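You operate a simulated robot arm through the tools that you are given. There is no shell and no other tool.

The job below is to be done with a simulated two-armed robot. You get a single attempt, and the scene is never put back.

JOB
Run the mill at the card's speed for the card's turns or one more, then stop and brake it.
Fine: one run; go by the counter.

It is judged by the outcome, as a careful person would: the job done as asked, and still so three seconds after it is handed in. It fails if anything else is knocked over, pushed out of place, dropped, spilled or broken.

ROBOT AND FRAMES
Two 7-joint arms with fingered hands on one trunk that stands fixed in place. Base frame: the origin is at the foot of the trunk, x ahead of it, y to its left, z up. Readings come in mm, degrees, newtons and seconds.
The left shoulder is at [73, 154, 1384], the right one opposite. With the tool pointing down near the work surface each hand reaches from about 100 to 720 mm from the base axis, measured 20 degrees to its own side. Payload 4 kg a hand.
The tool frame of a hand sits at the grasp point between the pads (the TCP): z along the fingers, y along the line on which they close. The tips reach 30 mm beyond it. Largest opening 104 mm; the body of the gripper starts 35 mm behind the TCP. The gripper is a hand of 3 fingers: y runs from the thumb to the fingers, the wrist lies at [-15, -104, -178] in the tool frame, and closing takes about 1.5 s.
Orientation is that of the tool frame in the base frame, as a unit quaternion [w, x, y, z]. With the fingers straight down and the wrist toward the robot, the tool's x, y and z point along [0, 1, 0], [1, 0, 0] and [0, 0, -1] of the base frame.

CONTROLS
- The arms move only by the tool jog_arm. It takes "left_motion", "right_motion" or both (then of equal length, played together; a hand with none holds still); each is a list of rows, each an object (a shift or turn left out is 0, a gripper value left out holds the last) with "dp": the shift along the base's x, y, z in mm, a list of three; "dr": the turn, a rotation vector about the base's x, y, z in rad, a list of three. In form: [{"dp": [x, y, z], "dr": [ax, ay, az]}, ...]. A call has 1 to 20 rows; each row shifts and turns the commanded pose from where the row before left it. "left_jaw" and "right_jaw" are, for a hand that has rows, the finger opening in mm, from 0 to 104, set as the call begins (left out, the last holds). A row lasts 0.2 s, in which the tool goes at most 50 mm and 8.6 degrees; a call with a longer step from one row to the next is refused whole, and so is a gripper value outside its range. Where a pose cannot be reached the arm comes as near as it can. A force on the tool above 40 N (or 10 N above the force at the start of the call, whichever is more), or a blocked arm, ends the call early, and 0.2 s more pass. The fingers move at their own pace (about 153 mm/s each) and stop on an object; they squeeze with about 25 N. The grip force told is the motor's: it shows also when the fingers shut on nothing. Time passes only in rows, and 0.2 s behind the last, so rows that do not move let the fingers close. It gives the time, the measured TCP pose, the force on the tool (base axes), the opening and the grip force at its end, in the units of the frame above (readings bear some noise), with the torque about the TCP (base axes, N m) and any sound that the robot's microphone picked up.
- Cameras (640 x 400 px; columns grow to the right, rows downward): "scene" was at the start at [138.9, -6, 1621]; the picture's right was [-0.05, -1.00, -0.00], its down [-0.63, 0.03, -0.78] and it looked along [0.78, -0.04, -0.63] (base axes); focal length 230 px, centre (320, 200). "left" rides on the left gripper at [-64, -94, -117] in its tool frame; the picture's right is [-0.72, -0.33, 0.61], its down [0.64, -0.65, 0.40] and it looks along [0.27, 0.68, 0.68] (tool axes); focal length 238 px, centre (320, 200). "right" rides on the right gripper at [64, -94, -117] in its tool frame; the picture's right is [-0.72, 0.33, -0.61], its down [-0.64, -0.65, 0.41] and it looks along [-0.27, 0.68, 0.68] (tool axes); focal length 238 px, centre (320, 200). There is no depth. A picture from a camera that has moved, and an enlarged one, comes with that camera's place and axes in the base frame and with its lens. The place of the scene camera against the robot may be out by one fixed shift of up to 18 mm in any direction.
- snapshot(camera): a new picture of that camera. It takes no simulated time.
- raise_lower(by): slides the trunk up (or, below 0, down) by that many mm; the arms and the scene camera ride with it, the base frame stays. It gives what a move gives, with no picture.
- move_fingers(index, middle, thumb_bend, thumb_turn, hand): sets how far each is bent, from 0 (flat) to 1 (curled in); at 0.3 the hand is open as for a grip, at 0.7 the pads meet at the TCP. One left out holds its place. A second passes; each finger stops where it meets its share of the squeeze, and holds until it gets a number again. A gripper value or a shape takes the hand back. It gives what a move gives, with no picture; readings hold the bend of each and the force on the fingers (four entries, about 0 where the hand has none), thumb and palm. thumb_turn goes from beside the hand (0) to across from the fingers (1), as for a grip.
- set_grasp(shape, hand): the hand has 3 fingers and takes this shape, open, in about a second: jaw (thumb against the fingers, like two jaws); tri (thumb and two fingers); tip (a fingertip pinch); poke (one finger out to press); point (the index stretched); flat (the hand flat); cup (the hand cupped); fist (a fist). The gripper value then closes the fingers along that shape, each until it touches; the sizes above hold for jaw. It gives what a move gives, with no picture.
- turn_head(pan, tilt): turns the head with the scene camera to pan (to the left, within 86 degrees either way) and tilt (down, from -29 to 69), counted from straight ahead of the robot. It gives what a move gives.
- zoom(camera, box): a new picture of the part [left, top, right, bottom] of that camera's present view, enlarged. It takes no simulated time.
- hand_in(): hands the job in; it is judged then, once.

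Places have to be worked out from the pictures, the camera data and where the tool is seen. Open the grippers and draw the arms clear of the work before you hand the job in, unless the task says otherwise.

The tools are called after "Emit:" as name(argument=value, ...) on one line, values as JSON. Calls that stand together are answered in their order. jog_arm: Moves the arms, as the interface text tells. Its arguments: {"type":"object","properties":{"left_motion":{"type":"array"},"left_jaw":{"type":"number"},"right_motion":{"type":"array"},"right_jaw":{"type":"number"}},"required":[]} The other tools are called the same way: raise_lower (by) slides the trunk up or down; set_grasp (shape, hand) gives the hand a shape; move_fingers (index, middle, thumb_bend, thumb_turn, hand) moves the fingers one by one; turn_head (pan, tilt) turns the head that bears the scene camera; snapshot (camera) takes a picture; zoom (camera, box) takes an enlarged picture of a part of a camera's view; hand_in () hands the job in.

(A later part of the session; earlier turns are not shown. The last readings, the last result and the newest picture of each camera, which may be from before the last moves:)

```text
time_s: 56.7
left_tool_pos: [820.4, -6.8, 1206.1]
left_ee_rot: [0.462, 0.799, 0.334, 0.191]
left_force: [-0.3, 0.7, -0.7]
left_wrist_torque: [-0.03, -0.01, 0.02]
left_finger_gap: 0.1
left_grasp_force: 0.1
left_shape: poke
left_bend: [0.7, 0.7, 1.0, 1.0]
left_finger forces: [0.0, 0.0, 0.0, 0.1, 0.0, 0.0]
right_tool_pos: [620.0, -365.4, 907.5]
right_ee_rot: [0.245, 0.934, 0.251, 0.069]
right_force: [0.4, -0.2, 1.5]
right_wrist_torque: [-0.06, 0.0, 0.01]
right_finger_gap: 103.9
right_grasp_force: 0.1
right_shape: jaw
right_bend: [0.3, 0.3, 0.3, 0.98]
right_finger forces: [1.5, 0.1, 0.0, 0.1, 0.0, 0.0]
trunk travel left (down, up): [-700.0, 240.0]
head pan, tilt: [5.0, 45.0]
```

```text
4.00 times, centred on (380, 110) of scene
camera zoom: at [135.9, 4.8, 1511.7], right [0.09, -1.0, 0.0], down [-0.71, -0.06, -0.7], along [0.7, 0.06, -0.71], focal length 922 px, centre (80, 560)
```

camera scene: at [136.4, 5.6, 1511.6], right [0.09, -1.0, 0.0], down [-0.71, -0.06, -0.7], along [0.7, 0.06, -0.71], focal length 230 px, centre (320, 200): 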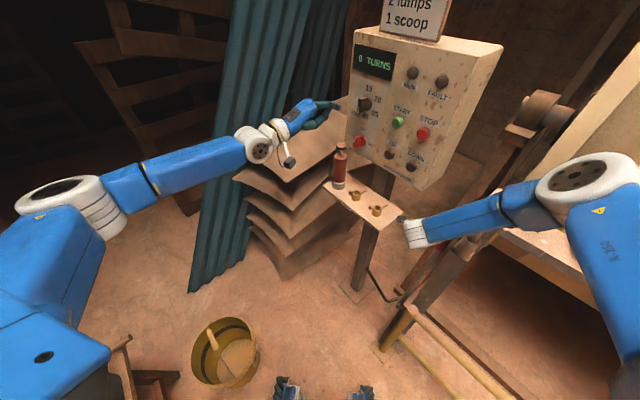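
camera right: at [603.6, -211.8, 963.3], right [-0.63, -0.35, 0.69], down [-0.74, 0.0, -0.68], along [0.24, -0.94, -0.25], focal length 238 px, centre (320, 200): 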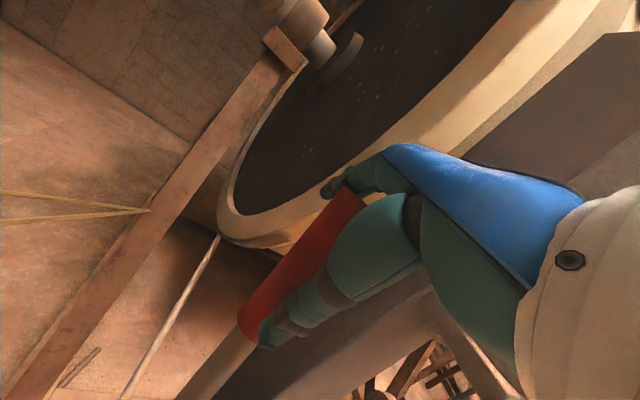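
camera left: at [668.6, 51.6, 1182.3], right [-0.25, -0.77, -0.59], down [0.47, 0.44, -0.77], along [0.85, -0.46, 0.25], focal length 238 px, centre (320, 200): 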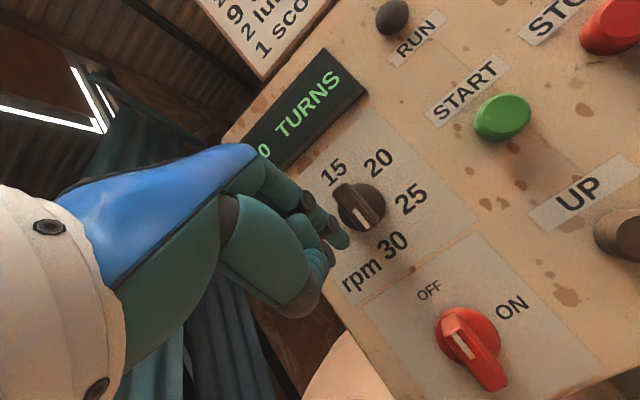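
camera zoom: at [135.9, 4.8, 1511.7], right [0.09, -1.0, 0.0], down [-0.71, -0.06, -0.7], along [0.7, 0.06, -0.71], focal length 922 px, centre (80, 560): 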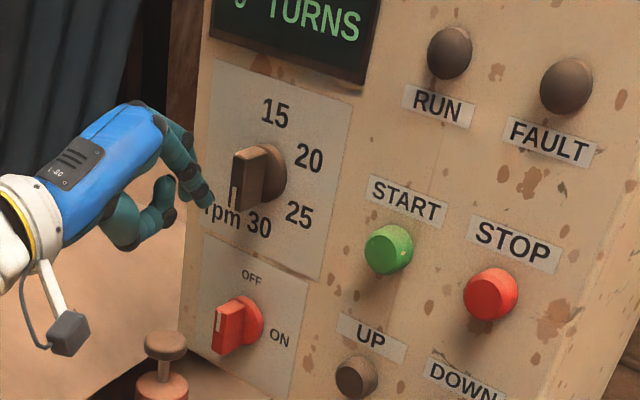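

The fingertip is just left of the bar's lower end. I go in the last ~22 mm and check.

Emit:
jog_arm(left_motion=[{"dp": [5, -5.1, 0]}, {"dp": [5, -5.1, 0]}, {"dp": [5, -5.1, 0]}])

Emit:
zoom(camera="left", box=[280, 140, 440, 300])

Emit:
zoom(camera="scene", box=[335, 75, 405, 145])

```text
time_s: 57.5
left_tool_pos: [833.4, -23.3, 1205.7]
left_ee_rot: [0.462, 0.799, 0.334, 0.191]
left_force: [0.0, 0.4, 0.7]
left_wrist_torque: [0.02, 0.01, 0.04]
left_finger_gap: 0.0
left_grasp_force: 0.1
left_shape: poke
left_bend: [0.7, 0.7, 1.0, 1.0]
left_finger forces: [0.0, 0.0, 0.0, 0.1, 0.0, 0.1]
right_tool_pos: [619.7, -365.1, 907.2]
right_ee_rot: [0.245, 0.934, 0.251, 0.069]
right_force: [0.6, -0.1, 0.2]
right_wrist_torque: [-0.03, 0.02, 0.0]
right_finger_gap: 103.7
right_grasp_force: 0.0
right_shape: jaw
right_bend: [0.3, 0.3, 0.3, 0.98]
right_finger forces: [1.3, 0.1, 0.0, 0.0, 0.0, 0.1]
trunk travel left (down, up): [-700.0, 240.0]
head pan, tilt: [5.0, 45.0]
```

```text
2.50 times, centred on (360, 220) of left
camera zoom: at [681.9, 36.1, 1181.5], right [-0.25, -0.77, -0.59], down [0.47, 0.44, -0.77], along [0.85, -0.46, 0.25], focal length 596 px, centre (220, 150)
```

zoom: 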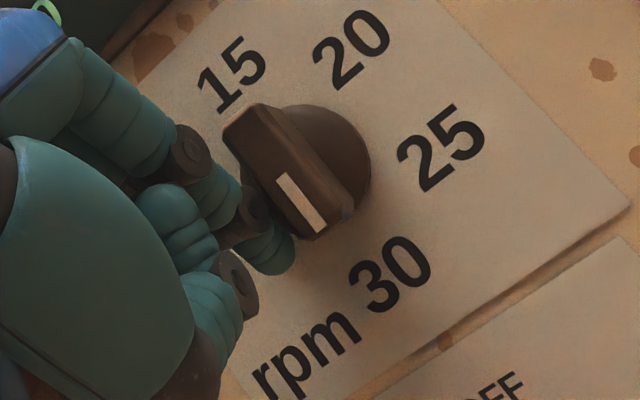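

```text
5.71 times, centred on (370, 110) of scene
camera zoom: at [135.6, 5.2, 1511.8], right [0.09, -1.0, 0.0], down [-0.71, -0.06, -0.7], along [0.7, 0.06, -0.71], focal length 1317 px, centre (34, 714)
```

zoom: 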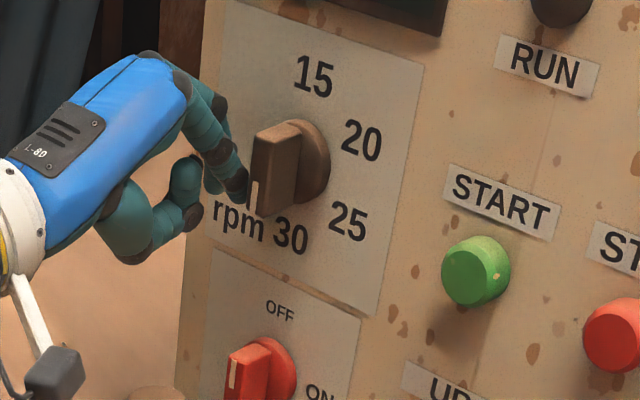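

The fingertip is beside the bar's lower end. I slide it to the viewer's right in small steps to swing the pointer from 30 toward 25.

Emit:
jog_arm(left_motion=[{"dp": [-3.6, -3.5, 0]}, {"dp": [-3.6, -3.5, 0]}, {"dp": [-3.6, -3.5, 0]}])

Emit:
zoom(camera="left", box=[280, 140, 440, 300])

Emit:
zoom(camera="scene", box=[335, 75, 405, 145])

```text
time_s: 58.3
left_tool_pos: [822.9, -26.3, 1203.9]
left_ee_rot: [0.463, 0.798, 0.336, 0.191]
left_force: [1.9, 8.6, -4.3]
left_wrist_torque: [0.02, 0.0, -0.01]
left_finger_gap: 0.3
left_grasp_force: 0.1
left_shape: poke
left_bend: [0.7, 0.7, 1.0, 1.0]
left_finger forces: [9.5, 0.0, 0.0, 0.0, 0.0, 0.0]
right_tool_pos: [620.0, -362.1, 908.7]
right_ee_rot: [0.247, 0.933, 0.251, 0.067]
right_force: [0.5, -1.5, 1.2]
right_wrist_torque: [0.03, 0.02, -0.02]
right_finger_gap: 104.1
right_grasp_force: 0.1
right_shape: jaw
right_bend: [0.3, 0.3, 0.3, 0.98]
right_finger forces: [1.3, 0.1, 0.0, 0.0, 0.0, 0.0]
trunk travel left (down, up): [-700.0, 240.0]
head pan, tilt: [5.0, 45.0]
```

```text
2.50 times, centred on (360, 220) of left
camera zoom: at [672.9, 31.1, 1180.3], right [-0.24, -0.77, -0.59], down [0.46, 0.44, -0.77], along [0.85, -0.46, 0.25], focal length 596 px, centre (220, 150)
```

zoom: 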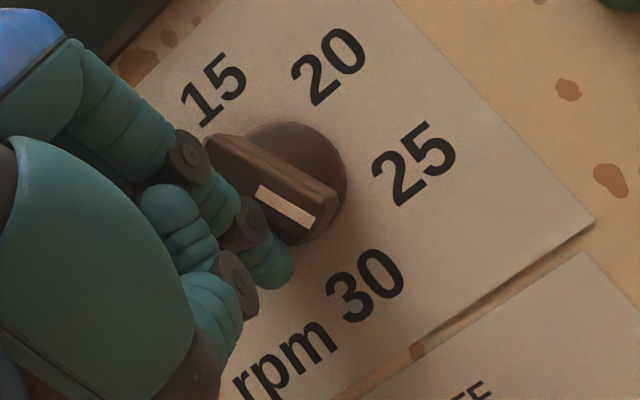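

```text
5.71 times, centred on (370, 110) of scene
camera zoom: at [137.4, 10.4, 1511.4], right [0.09, -1.0, 0.0], down [-0.71, -0.06, -0.7], along [0.7, 0.06, -0.71], focal length 1317 px, centre (34, 714)
```

zoom: 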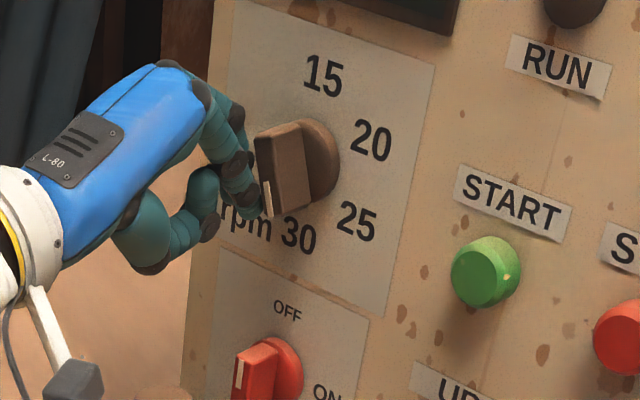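

The bar has begun to turn (index force 9.5 N). I continue sliding right.

Emit:
jog_arm(left_motion=[{"dp": [-3.6, -3.5, 0]}, {"dp": [-3.6, -3.5, 0]}])

Emit:
zoom(camera="left", box=[280, 140, 440, 300])

Emit:
zoom(camera="scene", box=[335, 75, 405, 145])

```text
time_s: 58.9
left_tool_pos: [819.7, -26.5, 1200.5]
left_ee_rot: [0.461, 0.798, 0.339, 0.189]
left_force: [5.4, 19.2, -10.3]
left_wrist_torque: [0.08, 0.11, 0.18]
left_finger_gap: 0.1
left_grasp_force: 0.0
left_shape: poke
left_bend: [0.7, 0.7, 1.0, 1.0]
left_finger forces: [17.9, 4.6, 0.1, 0.1, 0.0, 0.0]
right_tool_pos: [623.2, -357.4, 907.9]
right_ee_rot: [0.248, 0.933, 0.252, 0.067]
right_force: [0.0, -0.2, 0.9]
right_wrist_torque: [-0.03, 0.02, 0.02]
right_finger_gap: 103.7
right_grasp_force: 0.1
right_shape: jaw
right_bend: [0.3, 0.3, 0.3, 0.98]
right_finger forces: [0.8, 0.0, 0.1, 0.0, 0.1, 0.0]
trunk travel left (down, up): [-700.0, 240.0]
head pan, tilt: [5.0, 45.0]
```

```text
2.50 times, centred on (360, 220) of left
camera zoom: at [668.7, 30.4, 1177.5], right [-0.24, -0.78, -0.58], down [0.46, 0.44, -0.77], along [0.86, -0.45, 0.25], focal length 596 px, centre (220, 150)
```

zoom: 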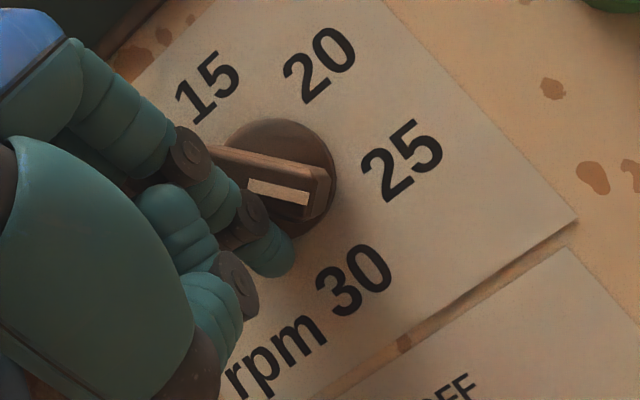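

```text
5.71 times, centred on (370, 110) of scene
camera zoom: at [142.0, 19.0, 1510.8], right [0.09, -1.0, 0.01], down [-0.71, -0.07, -0.7], along [0.7, 0.06, -0.71], focal length 1317 px, centre (34, 714)
```

zoom: 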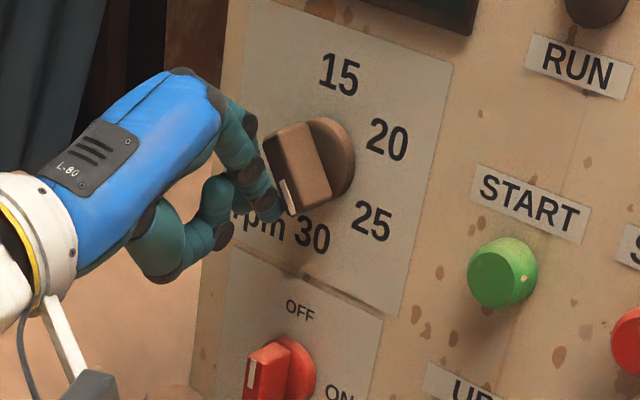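

The bar has turned about 35–40°. As it turns, the best push direction becomes right-and-up, so I add an upward component.

Emit:
jog_arm(left_motion=[{"dp": [-2.2, -2.1, 3]}, {"dp": [-2.2, -2.1, 3]}])

Emit:
zoom(camera="left", box=[280, 140, 440, 300])

Emit:
zoom(camera="scene", box=[335, 75, 405, 145])

```text
time_s: 59.5
left_tool_pos: [820.5, -27.7, 1200.8]
left_ee_rot: [0.459, 0.798, 0.343, 0.189]
left_force: [5.6, 28.7, -23.2]
left_wrist_torque: [0.29, 0.11, 0.26]
left_finger_gap: 0.0
left_grasp_force: 0.1
left_shape: poke
left_bend: [0.7, 0.7, 1.0, 1.0]
left_finger forces: [27.7, 8.0, 0.1, 0.0, 0.0, 0.0]
right_tool_pos: [624.9, -357.8, 906.5]
right_ee_rot: [0.249, 0.933, 0.252, 0.066]
right_force: [-0.4, -0.3, 2.0]
right_wrist_torque: [-0.07, -0.02, 0.0]
right_finger_gap: 103.7
right_grasp_force: 0.0
right_shape: jaw
right_bend: [0.3, 0.3, 0.3, 0.98]
right_finger forces: [1.5, 0.1, 0.1, 0.1, 0.1, 0.1]
trunk travel left (down, up): [-700.0, 240.0]
head pan, tilt: [5.0, 45.0]
```

```text
2.50 times, centred on (360, 220) of left
camera zoom: at [667.9, 28.6, 1179.5], right [-0.24, -0.78, -0.58], down [0.45, 0.44, -0.78], along [0.86, -0.45, 0.24], focal length 596 px, centre (220, 150)
```

zoom: 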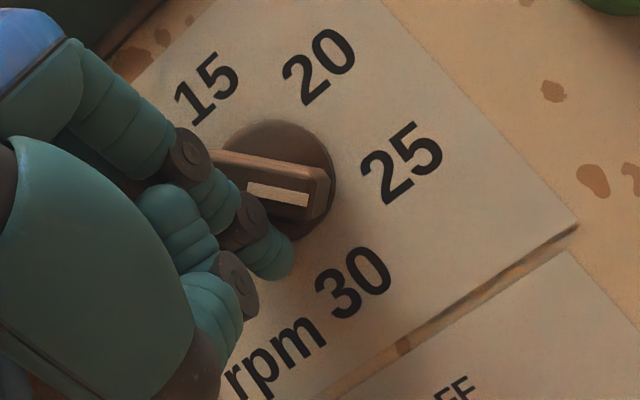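

```text
5.71 times, centred on (370, 110) of scene
camera zoom: at [146.0, 22.0, 1510.2], right [0.09, -1.0, 0.01], down [-0.71, -0.07, -0.7], along [0.7, 0.05, -0.72], focal length 1317 px, centre (34, 714)
```

zoom: 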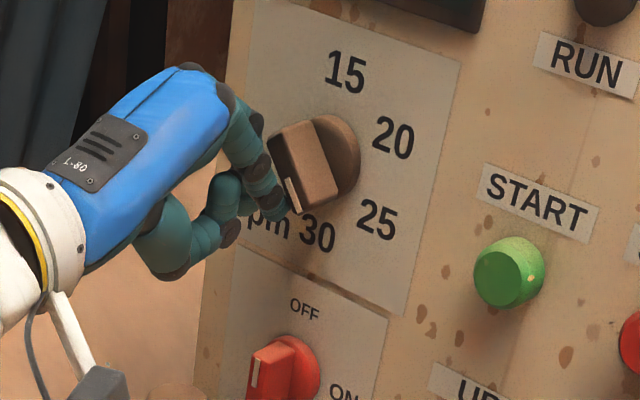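

The pointer is at about −61° (30→25 half way), but the tip seems to be pressing on the knob's base disc, since I feel ~17 N outward. I ease off, draw the fingertip ~12 mm outward, and look again.

Emit:
jog_arm(left_motion=[{"dp": [3, 3, -2]}, {"dp": [-4.2, 4.3, 0]}, {"dp": [-4.2, 4.3, 0]}])

Emit:
zoom(camera="left", box=[280, 140, 440, 300])

Emit:
zoom(camera="scene", box=[335, 75, 405, 145])

```text
time_s: 60.3
left_tool_pos: [798.7, -37.5, 1217.6]
left_ee_rot: [0.468, 0.798, 0.328, 0.191]
left_force: [-2.3, 2.9, -0.9]
left_wrist_torque: [0.04, 0.02, 0.07]
left_finger_gap: 0.0
left_grasp_force: 0.0
left_shape: poke
left_bend: [0.7, 0.7, 1.0, 1.0]
left_finger forces: [0.1, 3.9, 0.0, 0.0, 0.0, 0.0]
right_tool_pos: [616.5, -366.6, 910.3]
right_ee_rot: [0.246, 0.934, 0.25, 0.07]
right_force: [-0.9, -0.4, 0.1]
right_wrist_torque: [0.03, -0.03, 0.0]
right_finger_gap: 103.6
right_grasp_force: 0.0
right_shape: jaw
right_bend: [0.3, 0.3, 0.3, 0.98]
right_finger forces: [0.2, 0.1, 0.0, 0.0, 0.1, 0.1]
trunk travel left (down, up): [-700.0, 240.0]
head pan, tilt: [5.0, 45.0]
```

```text
2.50 times, centred on (360, 220) of left
camera zoom: at [648.9, 21.8, 1192.5], right [-0.25, -0.77, -0.58], down [0.48, 0.42, -0.77], along [0.84, -0.47, 0.26], focal length 596 px, centre (220, 150)
```

zoom: 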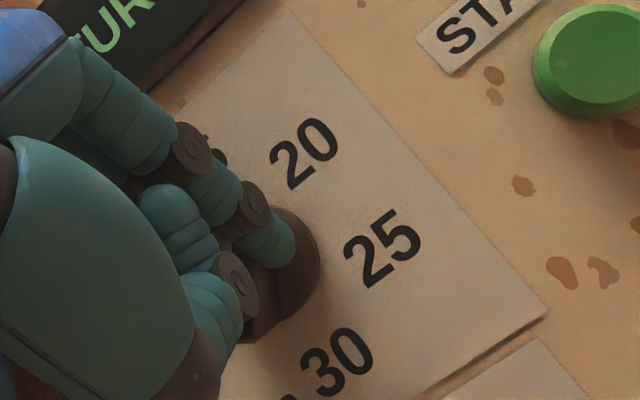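

```text
5.71 times, centred on (370, 110) of scene
camera zoom: at [131.8, 6.8, 1512.5], right [0.09, -1.0, 0.0], down [-0.7, -0.06, -0.71], along [0.7, 0.06, -0.71], focal length 1317 px, centre (34, 714)
```

zoom: 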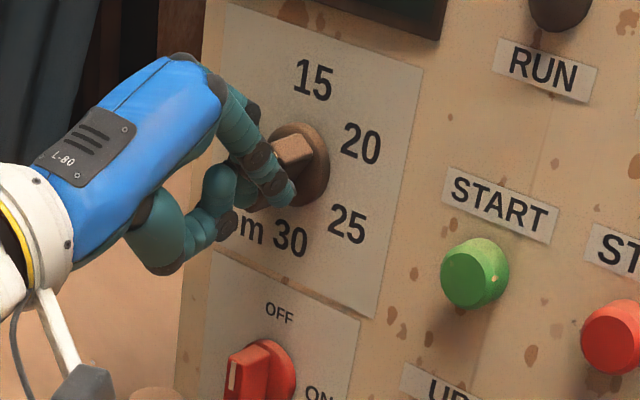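

The hand sprang across when released. I draw straight back from the panel and look at where the selector now points.

Emit:
jog_arm(left_motion=[{"dp": [-7, 7.1, 0]}, {"dp": [-10, 10.2, 0]}, {"dp": [-14, 14.3, 0]}, {"dp": [-14, 14.3, 0]}])

Emit:
zoom(camera="left", box=[280, 140, 440, 300])

Emit:
zoom(camera="scene", box=[335, 75, 405, 145])

```text
time_s: 61.3
left_tool_pos: [760.0, 12.5, 1209.8]
left_ee_rot: [0.463, 0.799, 0.334, 0.191]
left_force: [-0.1, -0.1, 0.1]
left_wrist_torque: [0.02, 0.0, -0.01]
left_finger_gap: 0.0
left_grasp_force: 0.2
left_shape: poke
left_bend: [0.7, 0.7, 1.0, 1.0]
left_finger forces: [0.0, 0.0, 0.0, 0.1, 0.0, 0.0]
right_tool_pos: [619.6, -364.9, 908.6]
right_ee_rot: [0.245, 0.934, 0.251, 0.068]
right_force: [-0.1, 1.0, 2.1]
right_wrist_torque: [-0.04, -0.03, 0.01]
right_finger_gap: 103.6
right_grasp_force: 0.1
right_shape: jaw
right_bend: [0.3, 0.3, 0.3, 0.98]
right_finger forces: [1.0, 0.1, 0.0, 0.1, 0.0, 0.1]
trunk travel left (down, up): [-700.0, 240.0]
head pan, tilt: [5.0, 45.0]
```

```text
2.50 times, centred on (360, 220) of left
camera zoom: at [608.8, 71.7, 1186.0], right [-0.25, -0.77, -0.59], down [0.47, 0.43, -0.77], along [0.85, -0.46, 0.25], focal length 596 px, centre (220, 150)
```

zoom: 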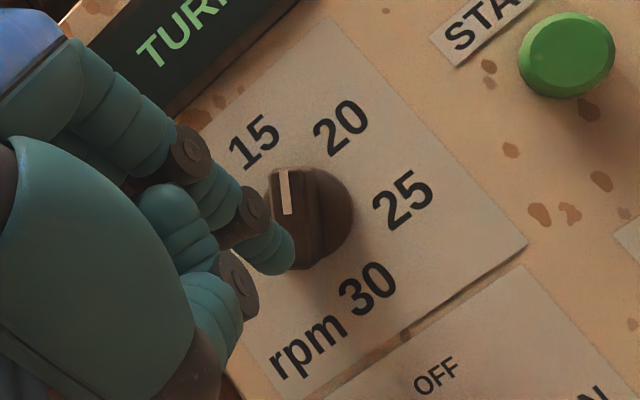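

```text
5.71 times, centred on (370, 110) of scene
camera zoom: at [134.9, 6.3, 1511.8], right [0.09, -1.0, 0.0], down [-0.71, -0.06, -0.7], along [0.7, 0.06, -0.71], focal length 1317 px, centre (34, 714)
```

zoom: 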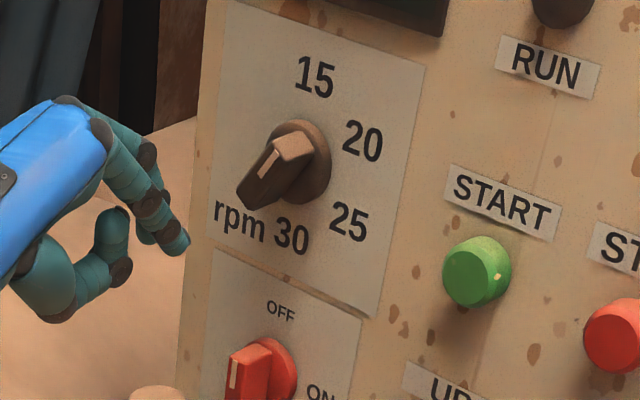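

The pointer has swung to about 54° (between 15 and 20); there is no detent. The poking finger arches in from above, so I'll push the pointer's upper end down from above instead: place the fingertips above and right of the knob, then press down gently in small steps.

Emit:
jog_arm(left_motion=[{"dp": [-13, -13, 25]}, {"dp": [-13, -13, 25]}, {"dp": [13, -13.2, 0]}, {"dp": [13, -13.2, 0]}, {"dp": [13, -13.2, 0]}, {"dp": [11, -11.2, 0]}])

Emit:
zoom(camera="left", box=[260, 160, 440, 340])

Emit:
zoom(camera="scene", box=[335, 75, 405, 145])

```text
time_s: 62.7
left_tool_pos: [783.5, -65.2, 1259.5]
left_ee_rot: [0.462, 0.799, 0.334, 0.192]
left_force: [-0.6, 0.2, 0.0]
left_wrist_torque: [0.01, 0.03, -0.02]
left_finger_gap: 0.0
left_grasp_force: 0.1
left_shape: poke
left_bend: [0.7, 0.7, 1.0, 1.0]
left_finger forces: [0.0, 0.0, 0.0, 0.0, 0.0, 0.1]
right_tool_pos: [620.4, -365.3, 906.9]
right_ee_rot: [0.244, 0.934, 0.251, 0.069]
right_force: [0.1, 0.4, 1.2]
right_wrist_torque: [-0.05, -0.05, 0.03]
right_finger_gap: 103.8
right_grasp_force: 0.1
right_shape: jaw
right_bend: [0.3, 0.3, 0.3, 0.98]
right_finger forces: [1.6, 0.0, 0.0, 0.0, 0.0, 0.1]
trunk travel left (down, up): [-700.0, 240.0]
head pan, tilt: [5.0, 45.0]
```

```text
2.22 times, centred on (350, 250) of left
camera zoom: at [632.7, -6.2, 1236.3], right [-0.25, -0.77, -0.59], down [0.47, 0.44, -0.77], along [0.85, -0.46, 0.25], focal length 530 px, centre (253, 89)
```

zoom: 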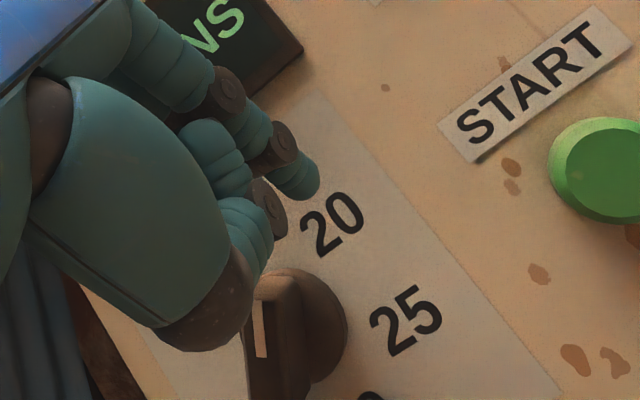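

```text
5.71 times, centred on (370, 110) of scene
camera zoom: at [135.8, 4.7, 1511.7], right [0.09, -1.0, 0.0], down [-0.71, -0.06, -0.7], along [0.7, 0.06, -0.71], focal length 1317 px, centre (34, 714)
```

zoom: 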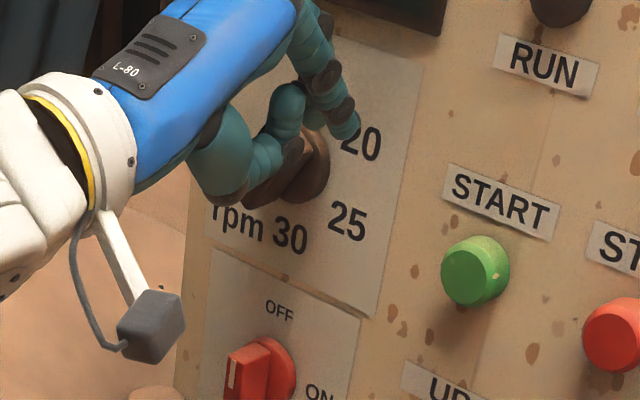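

Fingertips are above-right of the knob. Now down in small steps, watching force.

Emit:
jog_arm(left_motion=[{"dp": [0, 0, -4]}, {"dp": [0, 0, -4]}, {"dp": [0, 0, -4]}])

Emit:
zoom(camera="left", box=[260, 160, 440, 340])

Emit:
zoom(camera="scene", box=[335, 75, 405, 145])

```text
time_s: 63.5
left_tool_pos: [783.1, -64.1, 1246.5]
left_ee_rot: [0.463, 0.798, 0.334, 0.192]
left_force: [-0.3, 0.5, -0.4]
left_wrist_torque: [-0.01, 0.03, 0.04]
left_finger_gap: 0.0
left_grasp_force: 0.1
left_shape: poke
left_bend: [0.7, 0.7, 1.0, 1.0]
left_finger forces: [0.0, 0.0, 0.0, 0.1, 0.0, 0.0]
right_tool_pos: [619.9, -365.1, 906.8]
right_ee_rot: [0.247, 0.934, 0.25, 0.068]
right_force: [-0.1, -0.2, 1.0]
right_wrist_torque: [0.03, -0.01, 0.0]
right_finger_gap: 103.7
right_grasp_force: 0.2
right_shape: jaw
right_bend: [0.3, 0.3, 0.3, 0.98]
right_finger forces: [1.3, 0.0, 0.0, 0.0, 0.0, 0.0]
trunk travel left (down, up): [-700.0, 240.0]
head pan, tilt: [5.0, 45.0]
```

```text
2.22 times, centred on (350, 250) of left
camera zoom: at [632.3, -5.0, 1223.6], right [-0.25, -0.77, -0.59], down [0.47, 0.44, -0.77], along [0.85, -0.46, 0.25], focal length 530 px, centre (253, 89)
```

zoom: 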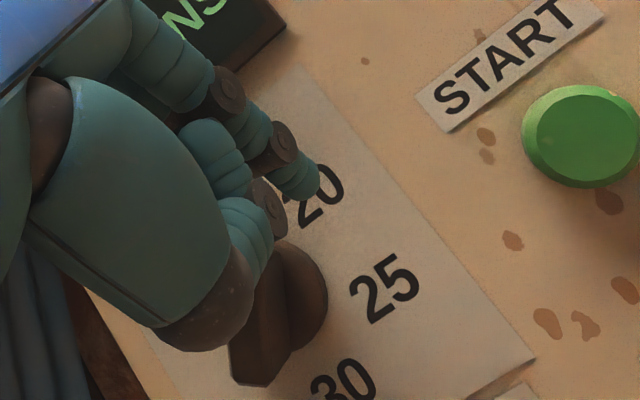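

```text
5.71 times, centred on (370, 110) of scene
camera zoom: at [135.4, 5.8, 1511.8], right [0.09, -1.0, 0.0], down [-0.71, -0.06, -0.7], along [0.7, 0.06, -0.71], focal length 1317 px, centre (34, 714)
```

zoom: 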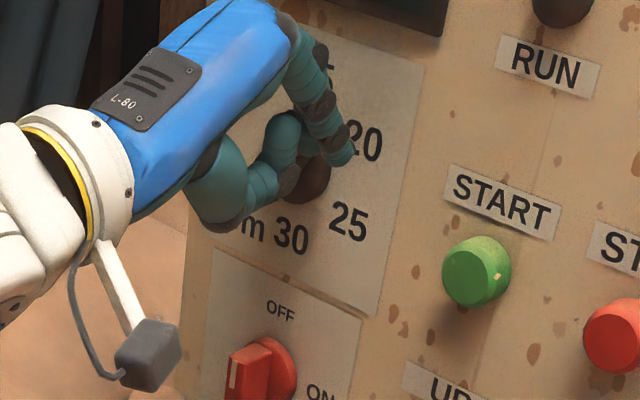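

Emit:
jog_arm(left_motion=[{"dp": [0, 0, -4]}, {"dp": [0, 0, -4]}])

Emit:
zoom(camera="left", box=[260, 160, 440, 340])

Emit:
zoom(camera="scene", box=[335, 75, 405, 145])

```text
time_s: 64.1
left_tool_pos: [784.0, -62.7, 1238.6]
left_ee_rot: [0.462, 0.799, 0.334, 0.191]
left_force: [-0.1, 0.2, -0.6]
left_wrist_torque: [-0.03, -0.02, 0.0]
left_finger_gap: 0.0
left_grasp_force: 0.0
left_shape: poke
left_bend: [0.7, 0.7, 1.0, 1.0]
left_finger forces: [0.0, 0.1, 0.0, 0.0, 0.1, 0.0]
right_tool_pos: [619.6, -364.1, 908.9]
right_ee_rot: [0.246, 0.934, 0.251, 0.069]
right_force: [0.2, -0.5, 1.3]
right_wrist_torque: [-0.02, 0.0, 0.02]
right_finger_gap: 103.8
right_grasp_force: 0.0
right_shape: jaw
right_bend: [0.3, 0.3, 0.3, 0.98]
right_finger forces: [1.2, 0.0, 0.0, 0.1, 0.0, 0.1]
trunk travel left (down, up): [-700.0, 240.0]
head pan, tilt: [5.0, 45.0]
```

```text
2.22 times, centred on (350, 250) of left
camera zoom: at [632.9, -4.3, 1215.8], right [-0.25, -0.77, -0.59], down [0.47, 0.44, -0.77], along [0.85, -0.46, 0.25], focal length 530 px, centre (253, 89)
```

zoom: 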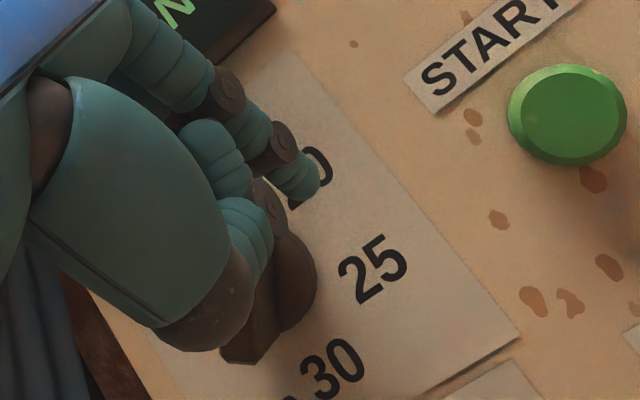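

```text
5.71 times, centred on (370, 110) of scene
camera zoom: at [135.5, 5.7, 1511.8], right [0.09, -1.0, 0.0], down [-0.71, -0.06, -0.7], along [0.7, 0.06, -0.71], focal length 1317 px, centre (34, 714)
```

zoom: 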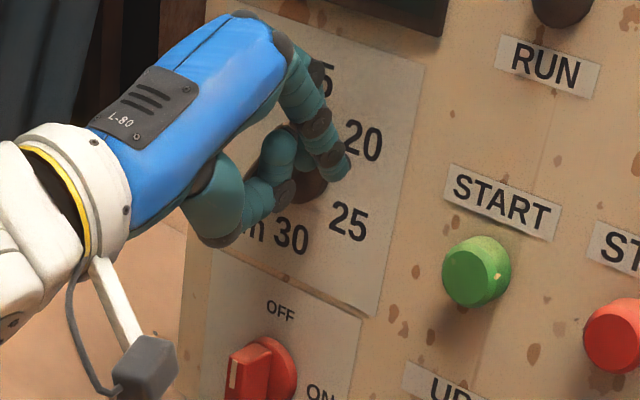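

Emit:
jog_arm(left_motion=[{"dp": [0, 0, -4]}, {"dp": [0, 0, -4]}])

Emit:
zoom(camera="left", box=[260, 160, 440, 340])

Emit:
zoom(camera="scene", box=[335, 75, 405, 145])

```text
time_s: 64.7
left_tool_pos: [784.0, -62.5, 1231.1]
left_ee_rot: [0.462, 0.799, 0.334, 0.192]
left_force: [-0.7, -0.7, -0.8]
left_wrist_torque: [0.0, -0.01, -0.05]
left_finger_gap: 0.0
left_grasp_force: 0.1
left_shape: poke
left_bend: [0.7, 0.7, 1.0, 1.0]
left_finger forces: [0.1, 0.0, 0.0, 0.0, 0.0, 0.0]
right_tool_pos: [620.7, -364.8, 906.9]
right_ee_rot: [0.246, 0.934, 0.251, 0.069]
right_force: [1.9, -0.3, 1.4]
right_wrist_torque: [-0.01, -0.03, 0.01]
right_finger_gap: 103.7
right_grasp_force: 0.0
right_shape: jaw
right_bend: [0.3, 0.3, 0.3, 0.98]
right_finger forces: [1.3, 0.1, 0.0, 0.0, 0.1, 0.0]
trunk travel left (down, up): [-700.0, 240.0]
head pan, tilt: [5.0, 45.0]
```

```text
2.22 times, centred on (350, 250) of left
camera zoom: at [633.0, -3.9, 1207.2], right [-0.25, -0.77, -0.59], down [0.47, 0.44, -0.77], along [0.85, -0.46, 0.25], focal length 530 px, centre (253, 89)
```

zoom: 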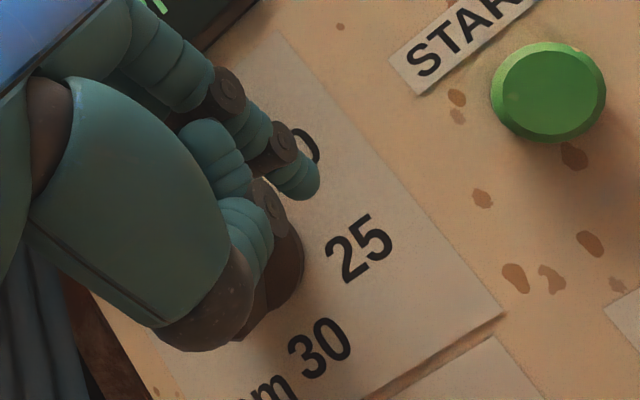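

```text
5.71 times, centred on (370, 110) of scene
camera zoom: at [135.5, 5.7, 1511.7], right [0.09, -1.0, 0.0], down [-0.71, -0.06, -0.7], along [0.7, 0.06, -0.71], focal length 1317 px, centre (34, 714)
```

zoom: 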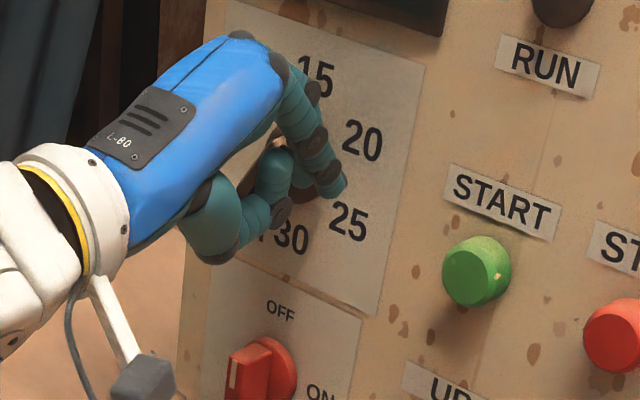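

Only the index finger is actually out, so it passed to the right of the bar. I raise it, shift 18 mm left and come down again.

Emit:
jog_arm(left_motion=[{"dp": [0, 0, 15]}, {"dp": [0, 0, 13]}, {"dp": [6.4, 6.3, 0]}, {"dp": [6.4, 6.3, 0]}, {"dp": [0, 0, -4]}, {"dp": [0, 0, -4]}, {"dp": [0, 0, -4]}])

Emit:
zoom(camera="left", box=[260, 160, 440, 340])

Emit:
zoom(camera="scene", box=[335, 75, 405, 145])

```text
time_s: 66.3
left_tool_pos: [797.0, -50.0, 1249.2]
left_ee_rot: [0.463, 0.798, 0.334, 0.192]
left_force: [0.2, 0.2, 1.3]
left_wrist_torque: [-0.01, -0.06, 0.0]
left_finger_gap: 0.2
left_grasp_force: 0.0
left_shape: poke
left_bend: [0.7, 0.7, 1.0, 1.0]
left_finger forces: [0.0, 1.6, 0.0, 0.0, 0.0, 0.0]
right_tool_pos: [619.0, -365.5, 907.3]
right_ee_rot: [0.246, 0.934, 0.251, 0.069]
right_force: [0.7, -0.6, 0.1]
right_wrist_torque: [0.0, 0.02, 0.02]
right_finger_gap: 103.8
right_grasp_force: 0.1
right_shape: jaw
right_bend: [0.3, 0.3, 0.3, 0.98]
right_finger forces: [1.0, 0.1, 0.1, 0.1, 0.1, 0.1]
trunk travel left (down, up): [-700.0, 240.0]
head pan, tilt: [5.0, 45.0]
```

```text
2.22 times, centred on (350, 250) of left
camera zoom: at [646.0, 8.6, 1224.8], right [-0.25, -0.77, -0.59], down [0.47, 0.44, -0.77], along [0.85, -0.46, 0.25], focal length 530 px, centre (253, 89)
```

zoom: 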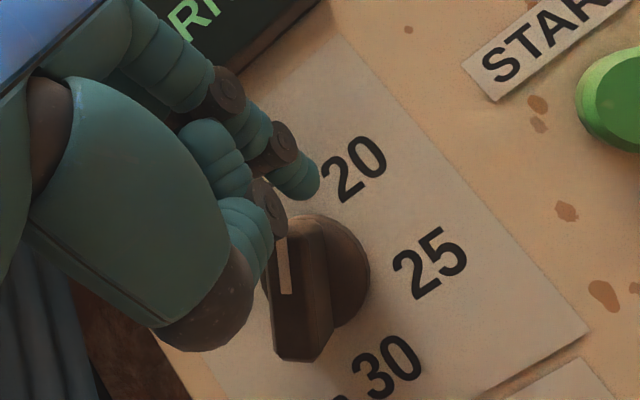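

```text
5.71 times, centred on (370, 110) of scene
camera zoom: at [135.1, 5.7, 1511.8], right [0.09, -1.0, 0.0], down [-0.71, -0.06, -0.7], along [0.7, 0.06, -0.71], focal length 1317 px, centre (34, 714)
```

zoom: 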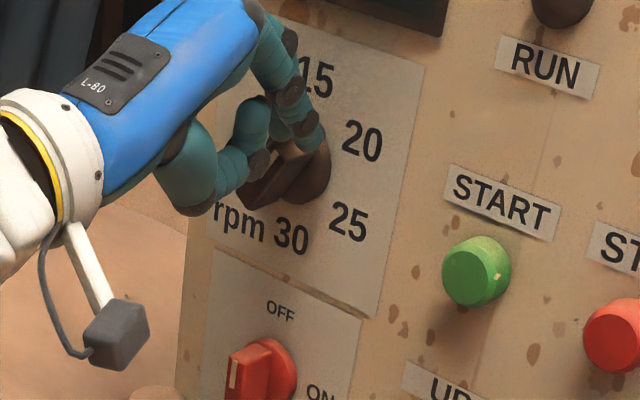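

The middle finger just touched the bar's end (1.6 N). I continue down, drifting slightly right.

Emit:
jog_arm(left_motion=[{"dp": [-2.1, -2.1, -3]}, {"dp": [-2.1, -2.1, -4]}, {"dp": [-1.4, -1.4, -4]}])

Emit:
zoom(camera="left", box=[260, 160, 440, 340])

Emit:
zoom(camera="scene", box=[335, 75, 405, 145])

```text
time_s: 67.1
left_tool_pos: [791.0, -57.0, 1236.5]
left_ee_rot: [0.462, 0.799, 0.334, 0.191]
left_force: [-1.1, -1.0, 2.5]
left_wrist_torque: [-0.01, -0.02, -0.03]
left_finger_gap: 0.1
left_grasp_force: 0.1
left_shape: poke
left_bend: [0.7, 0.7, 1.0, 1.0]
left_finger forces: [0.0, 2.0, 0.0, 0.1, 0.1, 0.1]
right_tool_pos: [620.9, -365.7, 907.7]
right_ee_rot: [0.246, 0.934, 0.251, 0.068]
right_force: [0.3, -1.1, 1.5]
right_wrist_torque: [-0.03, -0.08, -0.03]
right_finger_gap: 103.4
right_grasp_force: 0.2
right_shape: jaw
right_bend: [0.3, 0.3, 0.3, 0.98]
right_finger forces: [1.6, 0.0, 0.1, 0.0, 0.1, 0.1]
trunk travel left (down, up): [-700.0, 240.0]
head pan, tilt: [5.0, 45.0]
```

```text
2.22 times, centred on (350, 250) of left
camera zoom: at [640.7, 2.0, 1212.7], right [-0.25, -0.77, -0.59], down [0.47, 0.44, -0.77], along [0.85, -0.46, 0.25], focal length 530 px, centre (253, 89)
```

zoom: 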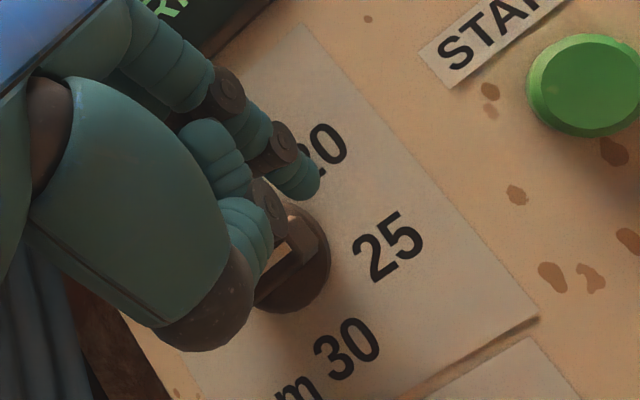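

```text
5.71 times, centred on (370, 110) of scene
camera zoom: at [134.7, 4.8, 1511.8], right [0.09, -1.0, 0.0], down [-0.71, -0.06, -0.71], along [0.7, 0.06, -0.71], focal length 1317 px, centre (34, 714)
```

zoom: 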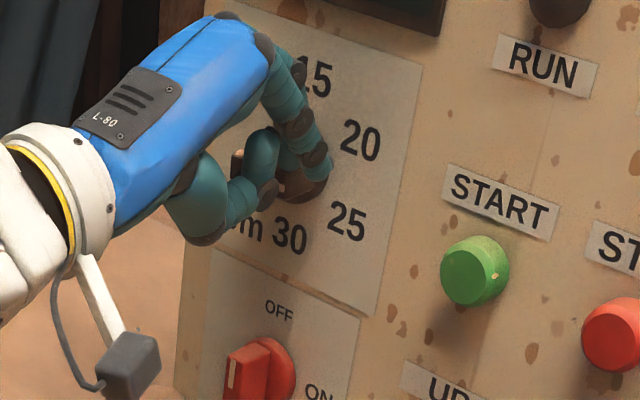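

It turns easily (2 N); the pointer is now near 10–20°. I shift a bit right and keep pressing down.

Emit:
jog_arm(left_motion=[{"dp": [-2.8, -2.8, 0]}, {"dp": [-2.8, -2.8, 0]}, {"dp": [0, 0, -4]}, {"dp": [0, 0, -4]}])

Emit:
zoom(camera="left", box=[260, 160, 440, 340])

Emit:
zoom(camera="scene", box=[335, 75, 405, 145])

```text
time_s: 68.1
left_tool_pos: [784.4, -62.5, 1229.7]
left_ee_rot: [0.463, 0.799, 0.333, 0.192]
left_force: [-2.5, -1.5, 1.2]
left_wrist_torque: [-0.04, 0.02, -0.03]
left_finger_gap: 0.2
left_grasp_force: 0.0
left_shape: poke
left_bend: [0.7, 0.7, 1.0, 1.0]
left_finger forces: [0.0, 3.2, 0.1, 0.1, 0.0, 0.1]
right_tool_pos: [619.4, -366.0, 907.3]
right_ee_rot: [0.245, 0.934, 0.25, 0.068]
right_force: [-0.6, -1.4, 0.4]
right_wrist_torque: [-0.04, 0.01, -0.01]
right_finger_gap: 103.5
right_grasp_force: 0.0
right_shape: jaw
right_bend: [0.3, 0.3, 0.3, 0.98]
right_finger forces: [0.9, 0.0, 0.1, 0.0, 0.0, 0.1]
trunk travel left (down, up): [-700.0, 240.0]
head pan, tilt: [5.0, 45.0]
```

```text
2.22 times, centred on (350, 250) of left
camera zoom: at [634.1, -4.3, 1205.4], right [-0.25, -0.77, -0.59], down [0.47, 0.44, -0.77], along [0.85, -0.46, 0.25], focal length 530 px, centre (253, 89)
```

zoom: 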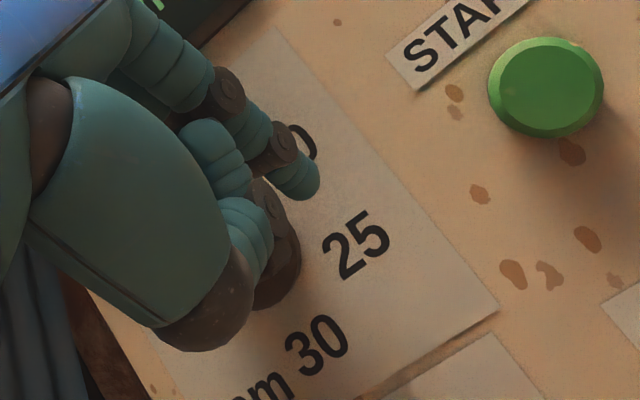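

```text
5.71 times, centred on (370, 110) of scene
camera zoom: at [134.2, 4.4, 1511.9], right [0.09, -1.0, 0.0], down [-0.71, -0.06, -0.71], along [0.7, 0.06, -0.71], focal length 1317 px, centre (34, 714)
```

zoom: 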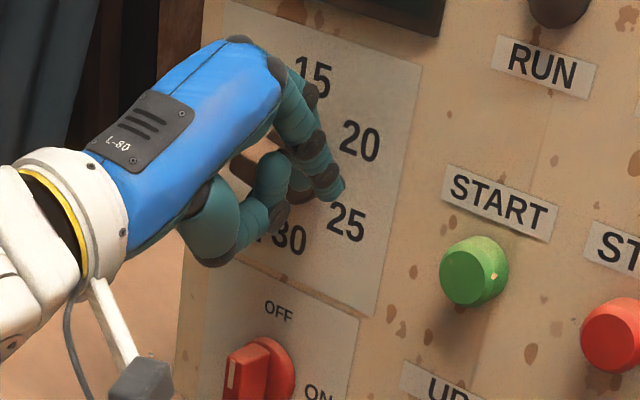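

The bar seems to point near 25 now. I lift off, back away and check.

Emit:
jog_arm(left_motion=[{"dp": [-1.5, -1.5, 5]}, {"dp": [-10, 10.2, 4]}, {"dp": [-14, 14.3, 0]}, {"dp": [-14, 14.3, 0]}])

Emit:
zoom(camera="left", box=[280, 160, 460, 340])

Emit:
zoom(camera="scene", box=[335, 75, 405, 145])

```text
time_s: 69.1
left_tool_pos: [745.1, -23.7, 1237.8]
left_ee_rot: [0.463, 0.799, 0.333, 0.191]
left_force: [0.4, -0.6, 0.0]
left_wrist_torque: [0.0, -0.02, 0.0]
left_finger_gap: 0.0
left_grasp_force: 0.0
left_shape: poke
left_bend: [0.7, 0.7, 1.0, 1.0]
left_finger forces: [0.0, 0.1, 0.0, 0.0, 0.1, 0.1]
right_tool_pos: [619.0, -365.2, 907.4]
right_ee_rot: [0.246, 0.934, 0.251, 0.068]
right_force: [1.1, -0.8, 1.0]
right_wrist_torque: [0.01, -0.01, -0.02]
right_finger_gap: 103.5
right_grasp_force: 0.1
right_shape: jaw
right_bend: [0.3, 0.3, 0.3, 0.98]
right_finger forces: [0.9, 0.0, 0.1, 0.0, 0.0, 0.0]
trunk travel left (down, up): [-700.0, 240.0]
head pan, tilt: [5.0, 45.0]
```

```text
2.22 times, centred on (370, 250) of left
camera zoom: at [595.2, 34.9, 1213.8], right [-0.25, -0.77, -0.59], down [0.47, 0.44, -0.77], along [0.85, -0.46, 0.25], focal length 530 px, centre (209, 89)
```

zoom: 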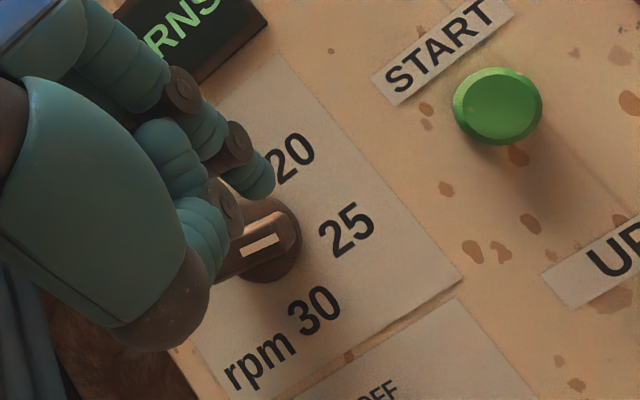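

```text
5.71 times, centred on (370, 110) of scene
camera zoom: at [134.8, 6.9, 1511.8], right [0.09, -1.0, 0.0], down [-0.71, -0.06, -0.71], along [0.7, 0.06, -0.71], focal length 1317 px, centre (34, 714)
```

zoom: 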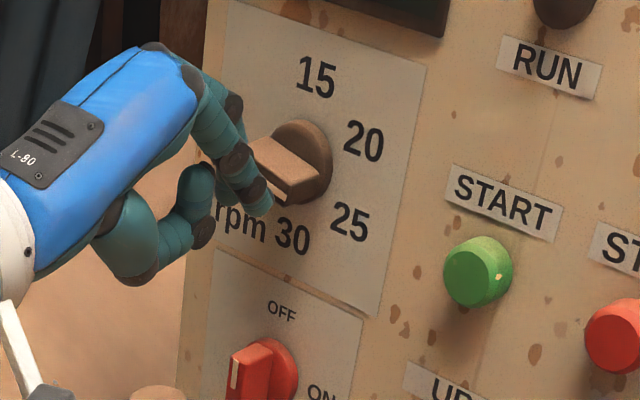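

The pointer is at about −18°; 25 lies at about −30°. I go back slightly further right and press down a few mm more.

Emit:
jog_arm(left_motion=[{"dp": [8.8, -10.7, 0.5]}, {"dp": [8.8, -10.7, 0.5]}, {"dp": [8.8, -10.7, 0.5]}, {"dp": [8.8, -10.6, 0]}, {"dp": [0, 0, -5]}, {"dp": [0, 0, -4]}, {"dp": [0, 0, -3]}, {"dp": [0, 0, -2]}])

Emit:
zoom(camera="left", box=[260, 160, 440, 340])

Emit:
zoom(camera="scene", box=[335, 75, 405, 145])

```text
time_s: 70.9
left_tool_pos: [779.5, -67.4, 1224.5]
left_ee_rot: [0.463, 0.798, 0.334, 0.192]
left_force: [1.2, -0.6, -0.2]
left_wrist_torque: [0.01, 0.01, -0.01]
left_finger_gap: 0.0
left_grasp_force: 0.0
left_shape: poke
left_bend: [0.7, 0.7, 1.0, 1.0]
left_finger forces: [0.0, 0.0, 0.1, 0.0, 0.1, 0.0]
right_tool_pos: [620.0, -365.3, 907.1]
right_ee_rot: [0.246, 0.934, 0.25, 0.068]
right_force: [0.5, -0.3, 1.0]
right_wrist_torque: [-0.01, 0.01, 0.02]
right_finger_gap: 103.9
right_grasp_force: 0.1
right_shape: jaw
right_bend: [0.3, 0.3, 0.3, 0.98]
right_finger forces: [1.1, 0.0, 0.0, 0.1, 0.0, 0.0]
trunk travel left (down, up): [-700.0, 240.0]
head pan, tilt: [5.0, 45.0]
```

```text
2.22 times, centred on (350, 250) of left
camera zoom: at [629.7, -8.3, 1201.0], right [-0.25, -0.77, -0.59], down [0.47, 0.44, -0.77], along [0.85, -0.46, 0.25], focal length 530 px, centre (253, 89)
```

zoom: 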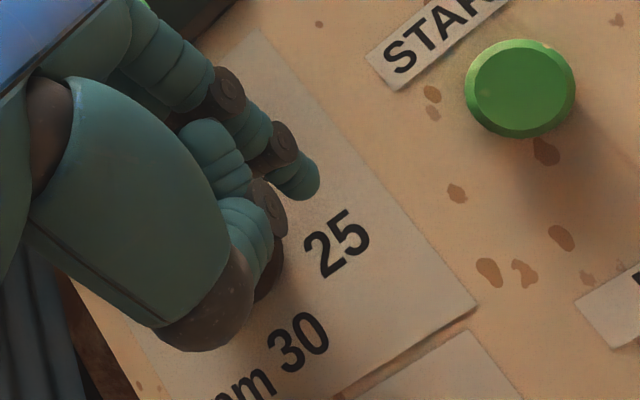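

```text
5.71 times, centred on (370, 110) of scene
camera zoom: at [135.3, 5.7, 1511.8], right [0.09, -1.0, 0.0], down [-0.71, -0.06, -0.7], along [0.7, 0.06, -0.71], focal length 1317 px, centre (34, 714)
```

zoom: 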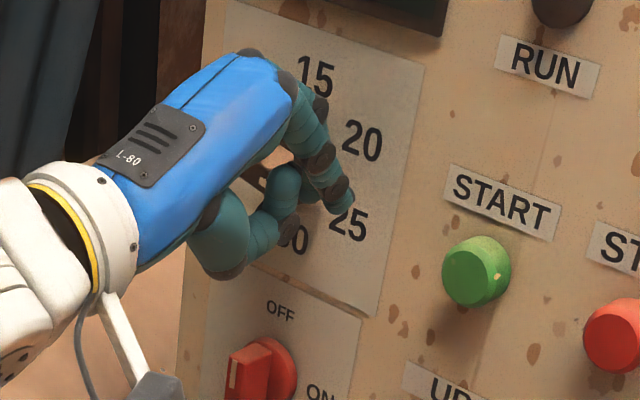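

No contact yet; I continue down in small steps.

Emit:
jog_arm(left_motion=[{"dp": [0, 0, -2]}, {"dp": [0, 0, -2]}])

Emit:
jog_arm(left_motion=[{"dp": [0, 0, -2]}, {"dp": [0, 0, -2]}])

Emit:
jog_arm(left_motion=[{"dp": [0, 0, -2]}, {"dp": [0, 0, -2]}])

Emit:
zoom(camera="scene", box=[335, 75, 405, 145])

```text
time_s: 71.5
left_tool_pos: [778.3, -68.3, 1220.6]
left_ee_rot: [0.462, 0.799, 0.334, 0.192]
left_force: [-0.5, -0.1, -0.1]
left_wrist_torque: [-0.02, -0.01, 0.0]
left_finger_gap: 0.0
left_grasp_force: 0.0
left_shape: poke
left_bend: [0.7, 0.7, 1.0, 1.0]
left_finger forces: [0.0, 0.0, 0.0, 0.0, 0.0, 0.1]
right_tool_pos: [619.4, -364.9, 907.2]
right_ee_rot: [0.246, 0.933, 0.252, 0.069]
right_force: [1.1, 0.4, 0.8]
right_wrist_torque: [-0.01, 0.0, -0.02]
right_finger_gap: 103.5
right_grasp_force: 0.0
right_shape: jaw
right_bend: [0.3, 0.3, 0.3, 0.98]
right_finger forces: [1.1, 0.0, 0.0, 0.0, 0.0, 0.0]
trunk travel left (down, up): [-700.0, 240.0]
head pan, tilt: [5.0, 45.0]
```

```text
time_s: 72.1
left_tool_pos: [779.2, -66.6, 1216.9]
left_ee_rot: [0.463, 0.798, 0.334, 0.192]
left_force: [-0.2, -0.4, -0.5]
left_wrist_torque: [-0.04, -0.01, 0.01]
left_finger_gap: 0.0
left_grasp_force: 0.1
left_shape: poke
left_bend: [0.7, 0.7, 1.0, 1.0]
left_finger forces: [0.0, 0.1, 0.1, 0.1, 0.0, 0.0]
right_tool_pos: [620.1, -365.4, 907.3]
right_ee_rot: [0.246, 0.934, 0.25, 0.068]
right_force: [0.0, 0.2, 1.4]
right_wrist_torque: [-0.07, -0.02, 0.0]
right_finger_gap: 103.9
right_grasp_force: 0.1
right_shape: jaw
right_bend: [0.3, 0.3, 0.3, 0.98]
right_finger forces: [1.1, 0.1, 0.0, 0.0, 0.1, 0.0]
trunk travel left (down, up): [-700.0, 240.0]
head pan, tilt: [5.0, 45.0]
```

```text
time_s: 72.7
left_tool_pos: [780.0, -66.2, 1213.4]
left_ee_rot: [0.462, 0.799, 0.334, 0.192]
left_force: [0.1, -0.1, -0.1]
left_wrist_torque: [-0.02, 0.0, 0.01]
left_finger_gap: 0.0
left_grasp_force: 0.2
left_shape: poke
left_bend: [0.7, 0.7, 1.0, 1.0]
left_finger forces: [0.0, 0.1, 0.1, 0.0, 0.0, 0.0]
right_tool_pos: [619.1, -365.4, 907.3]
right_ee_rot: [0.246, 0.934, 0.251, 0.069]
right_force: [0.0, -0.5, 2.0]
right_wrist_torque: [0.0, -0.02, -0.02]
right_finger_gap: 103.7
right_grasp_force: 0.0
right_shape: jaw
right_bend: [0.3, 0.3, 0.3, 0.98]
right_finger forces: [1.1, 0.0, 0.0, 0.0, 0.1, 0.0]
trunk travel left (down, up): [-700.0, 240.0]
head pan, tilt: [5.0, 45.0]
```

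```text
5.71 times, centred on (370, 110) of scene
camera zoom: at [135.4, 5.7, 1511.8], right [0.09, -1.0, 0.0], down [-0.71, -0.06, -0.7], along [0.7, 0.06, -0.71], focal length 1317 px, centre (34, 714)
```

zoom: 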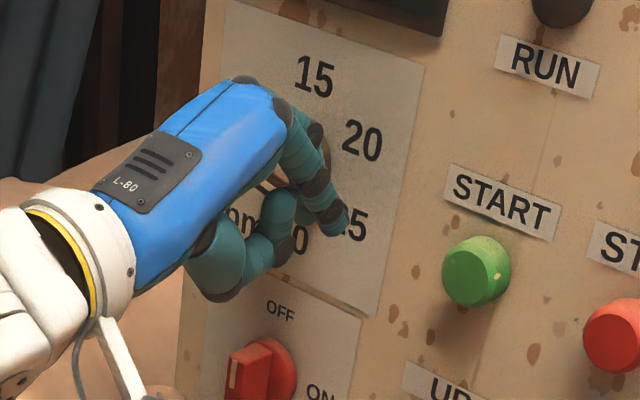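

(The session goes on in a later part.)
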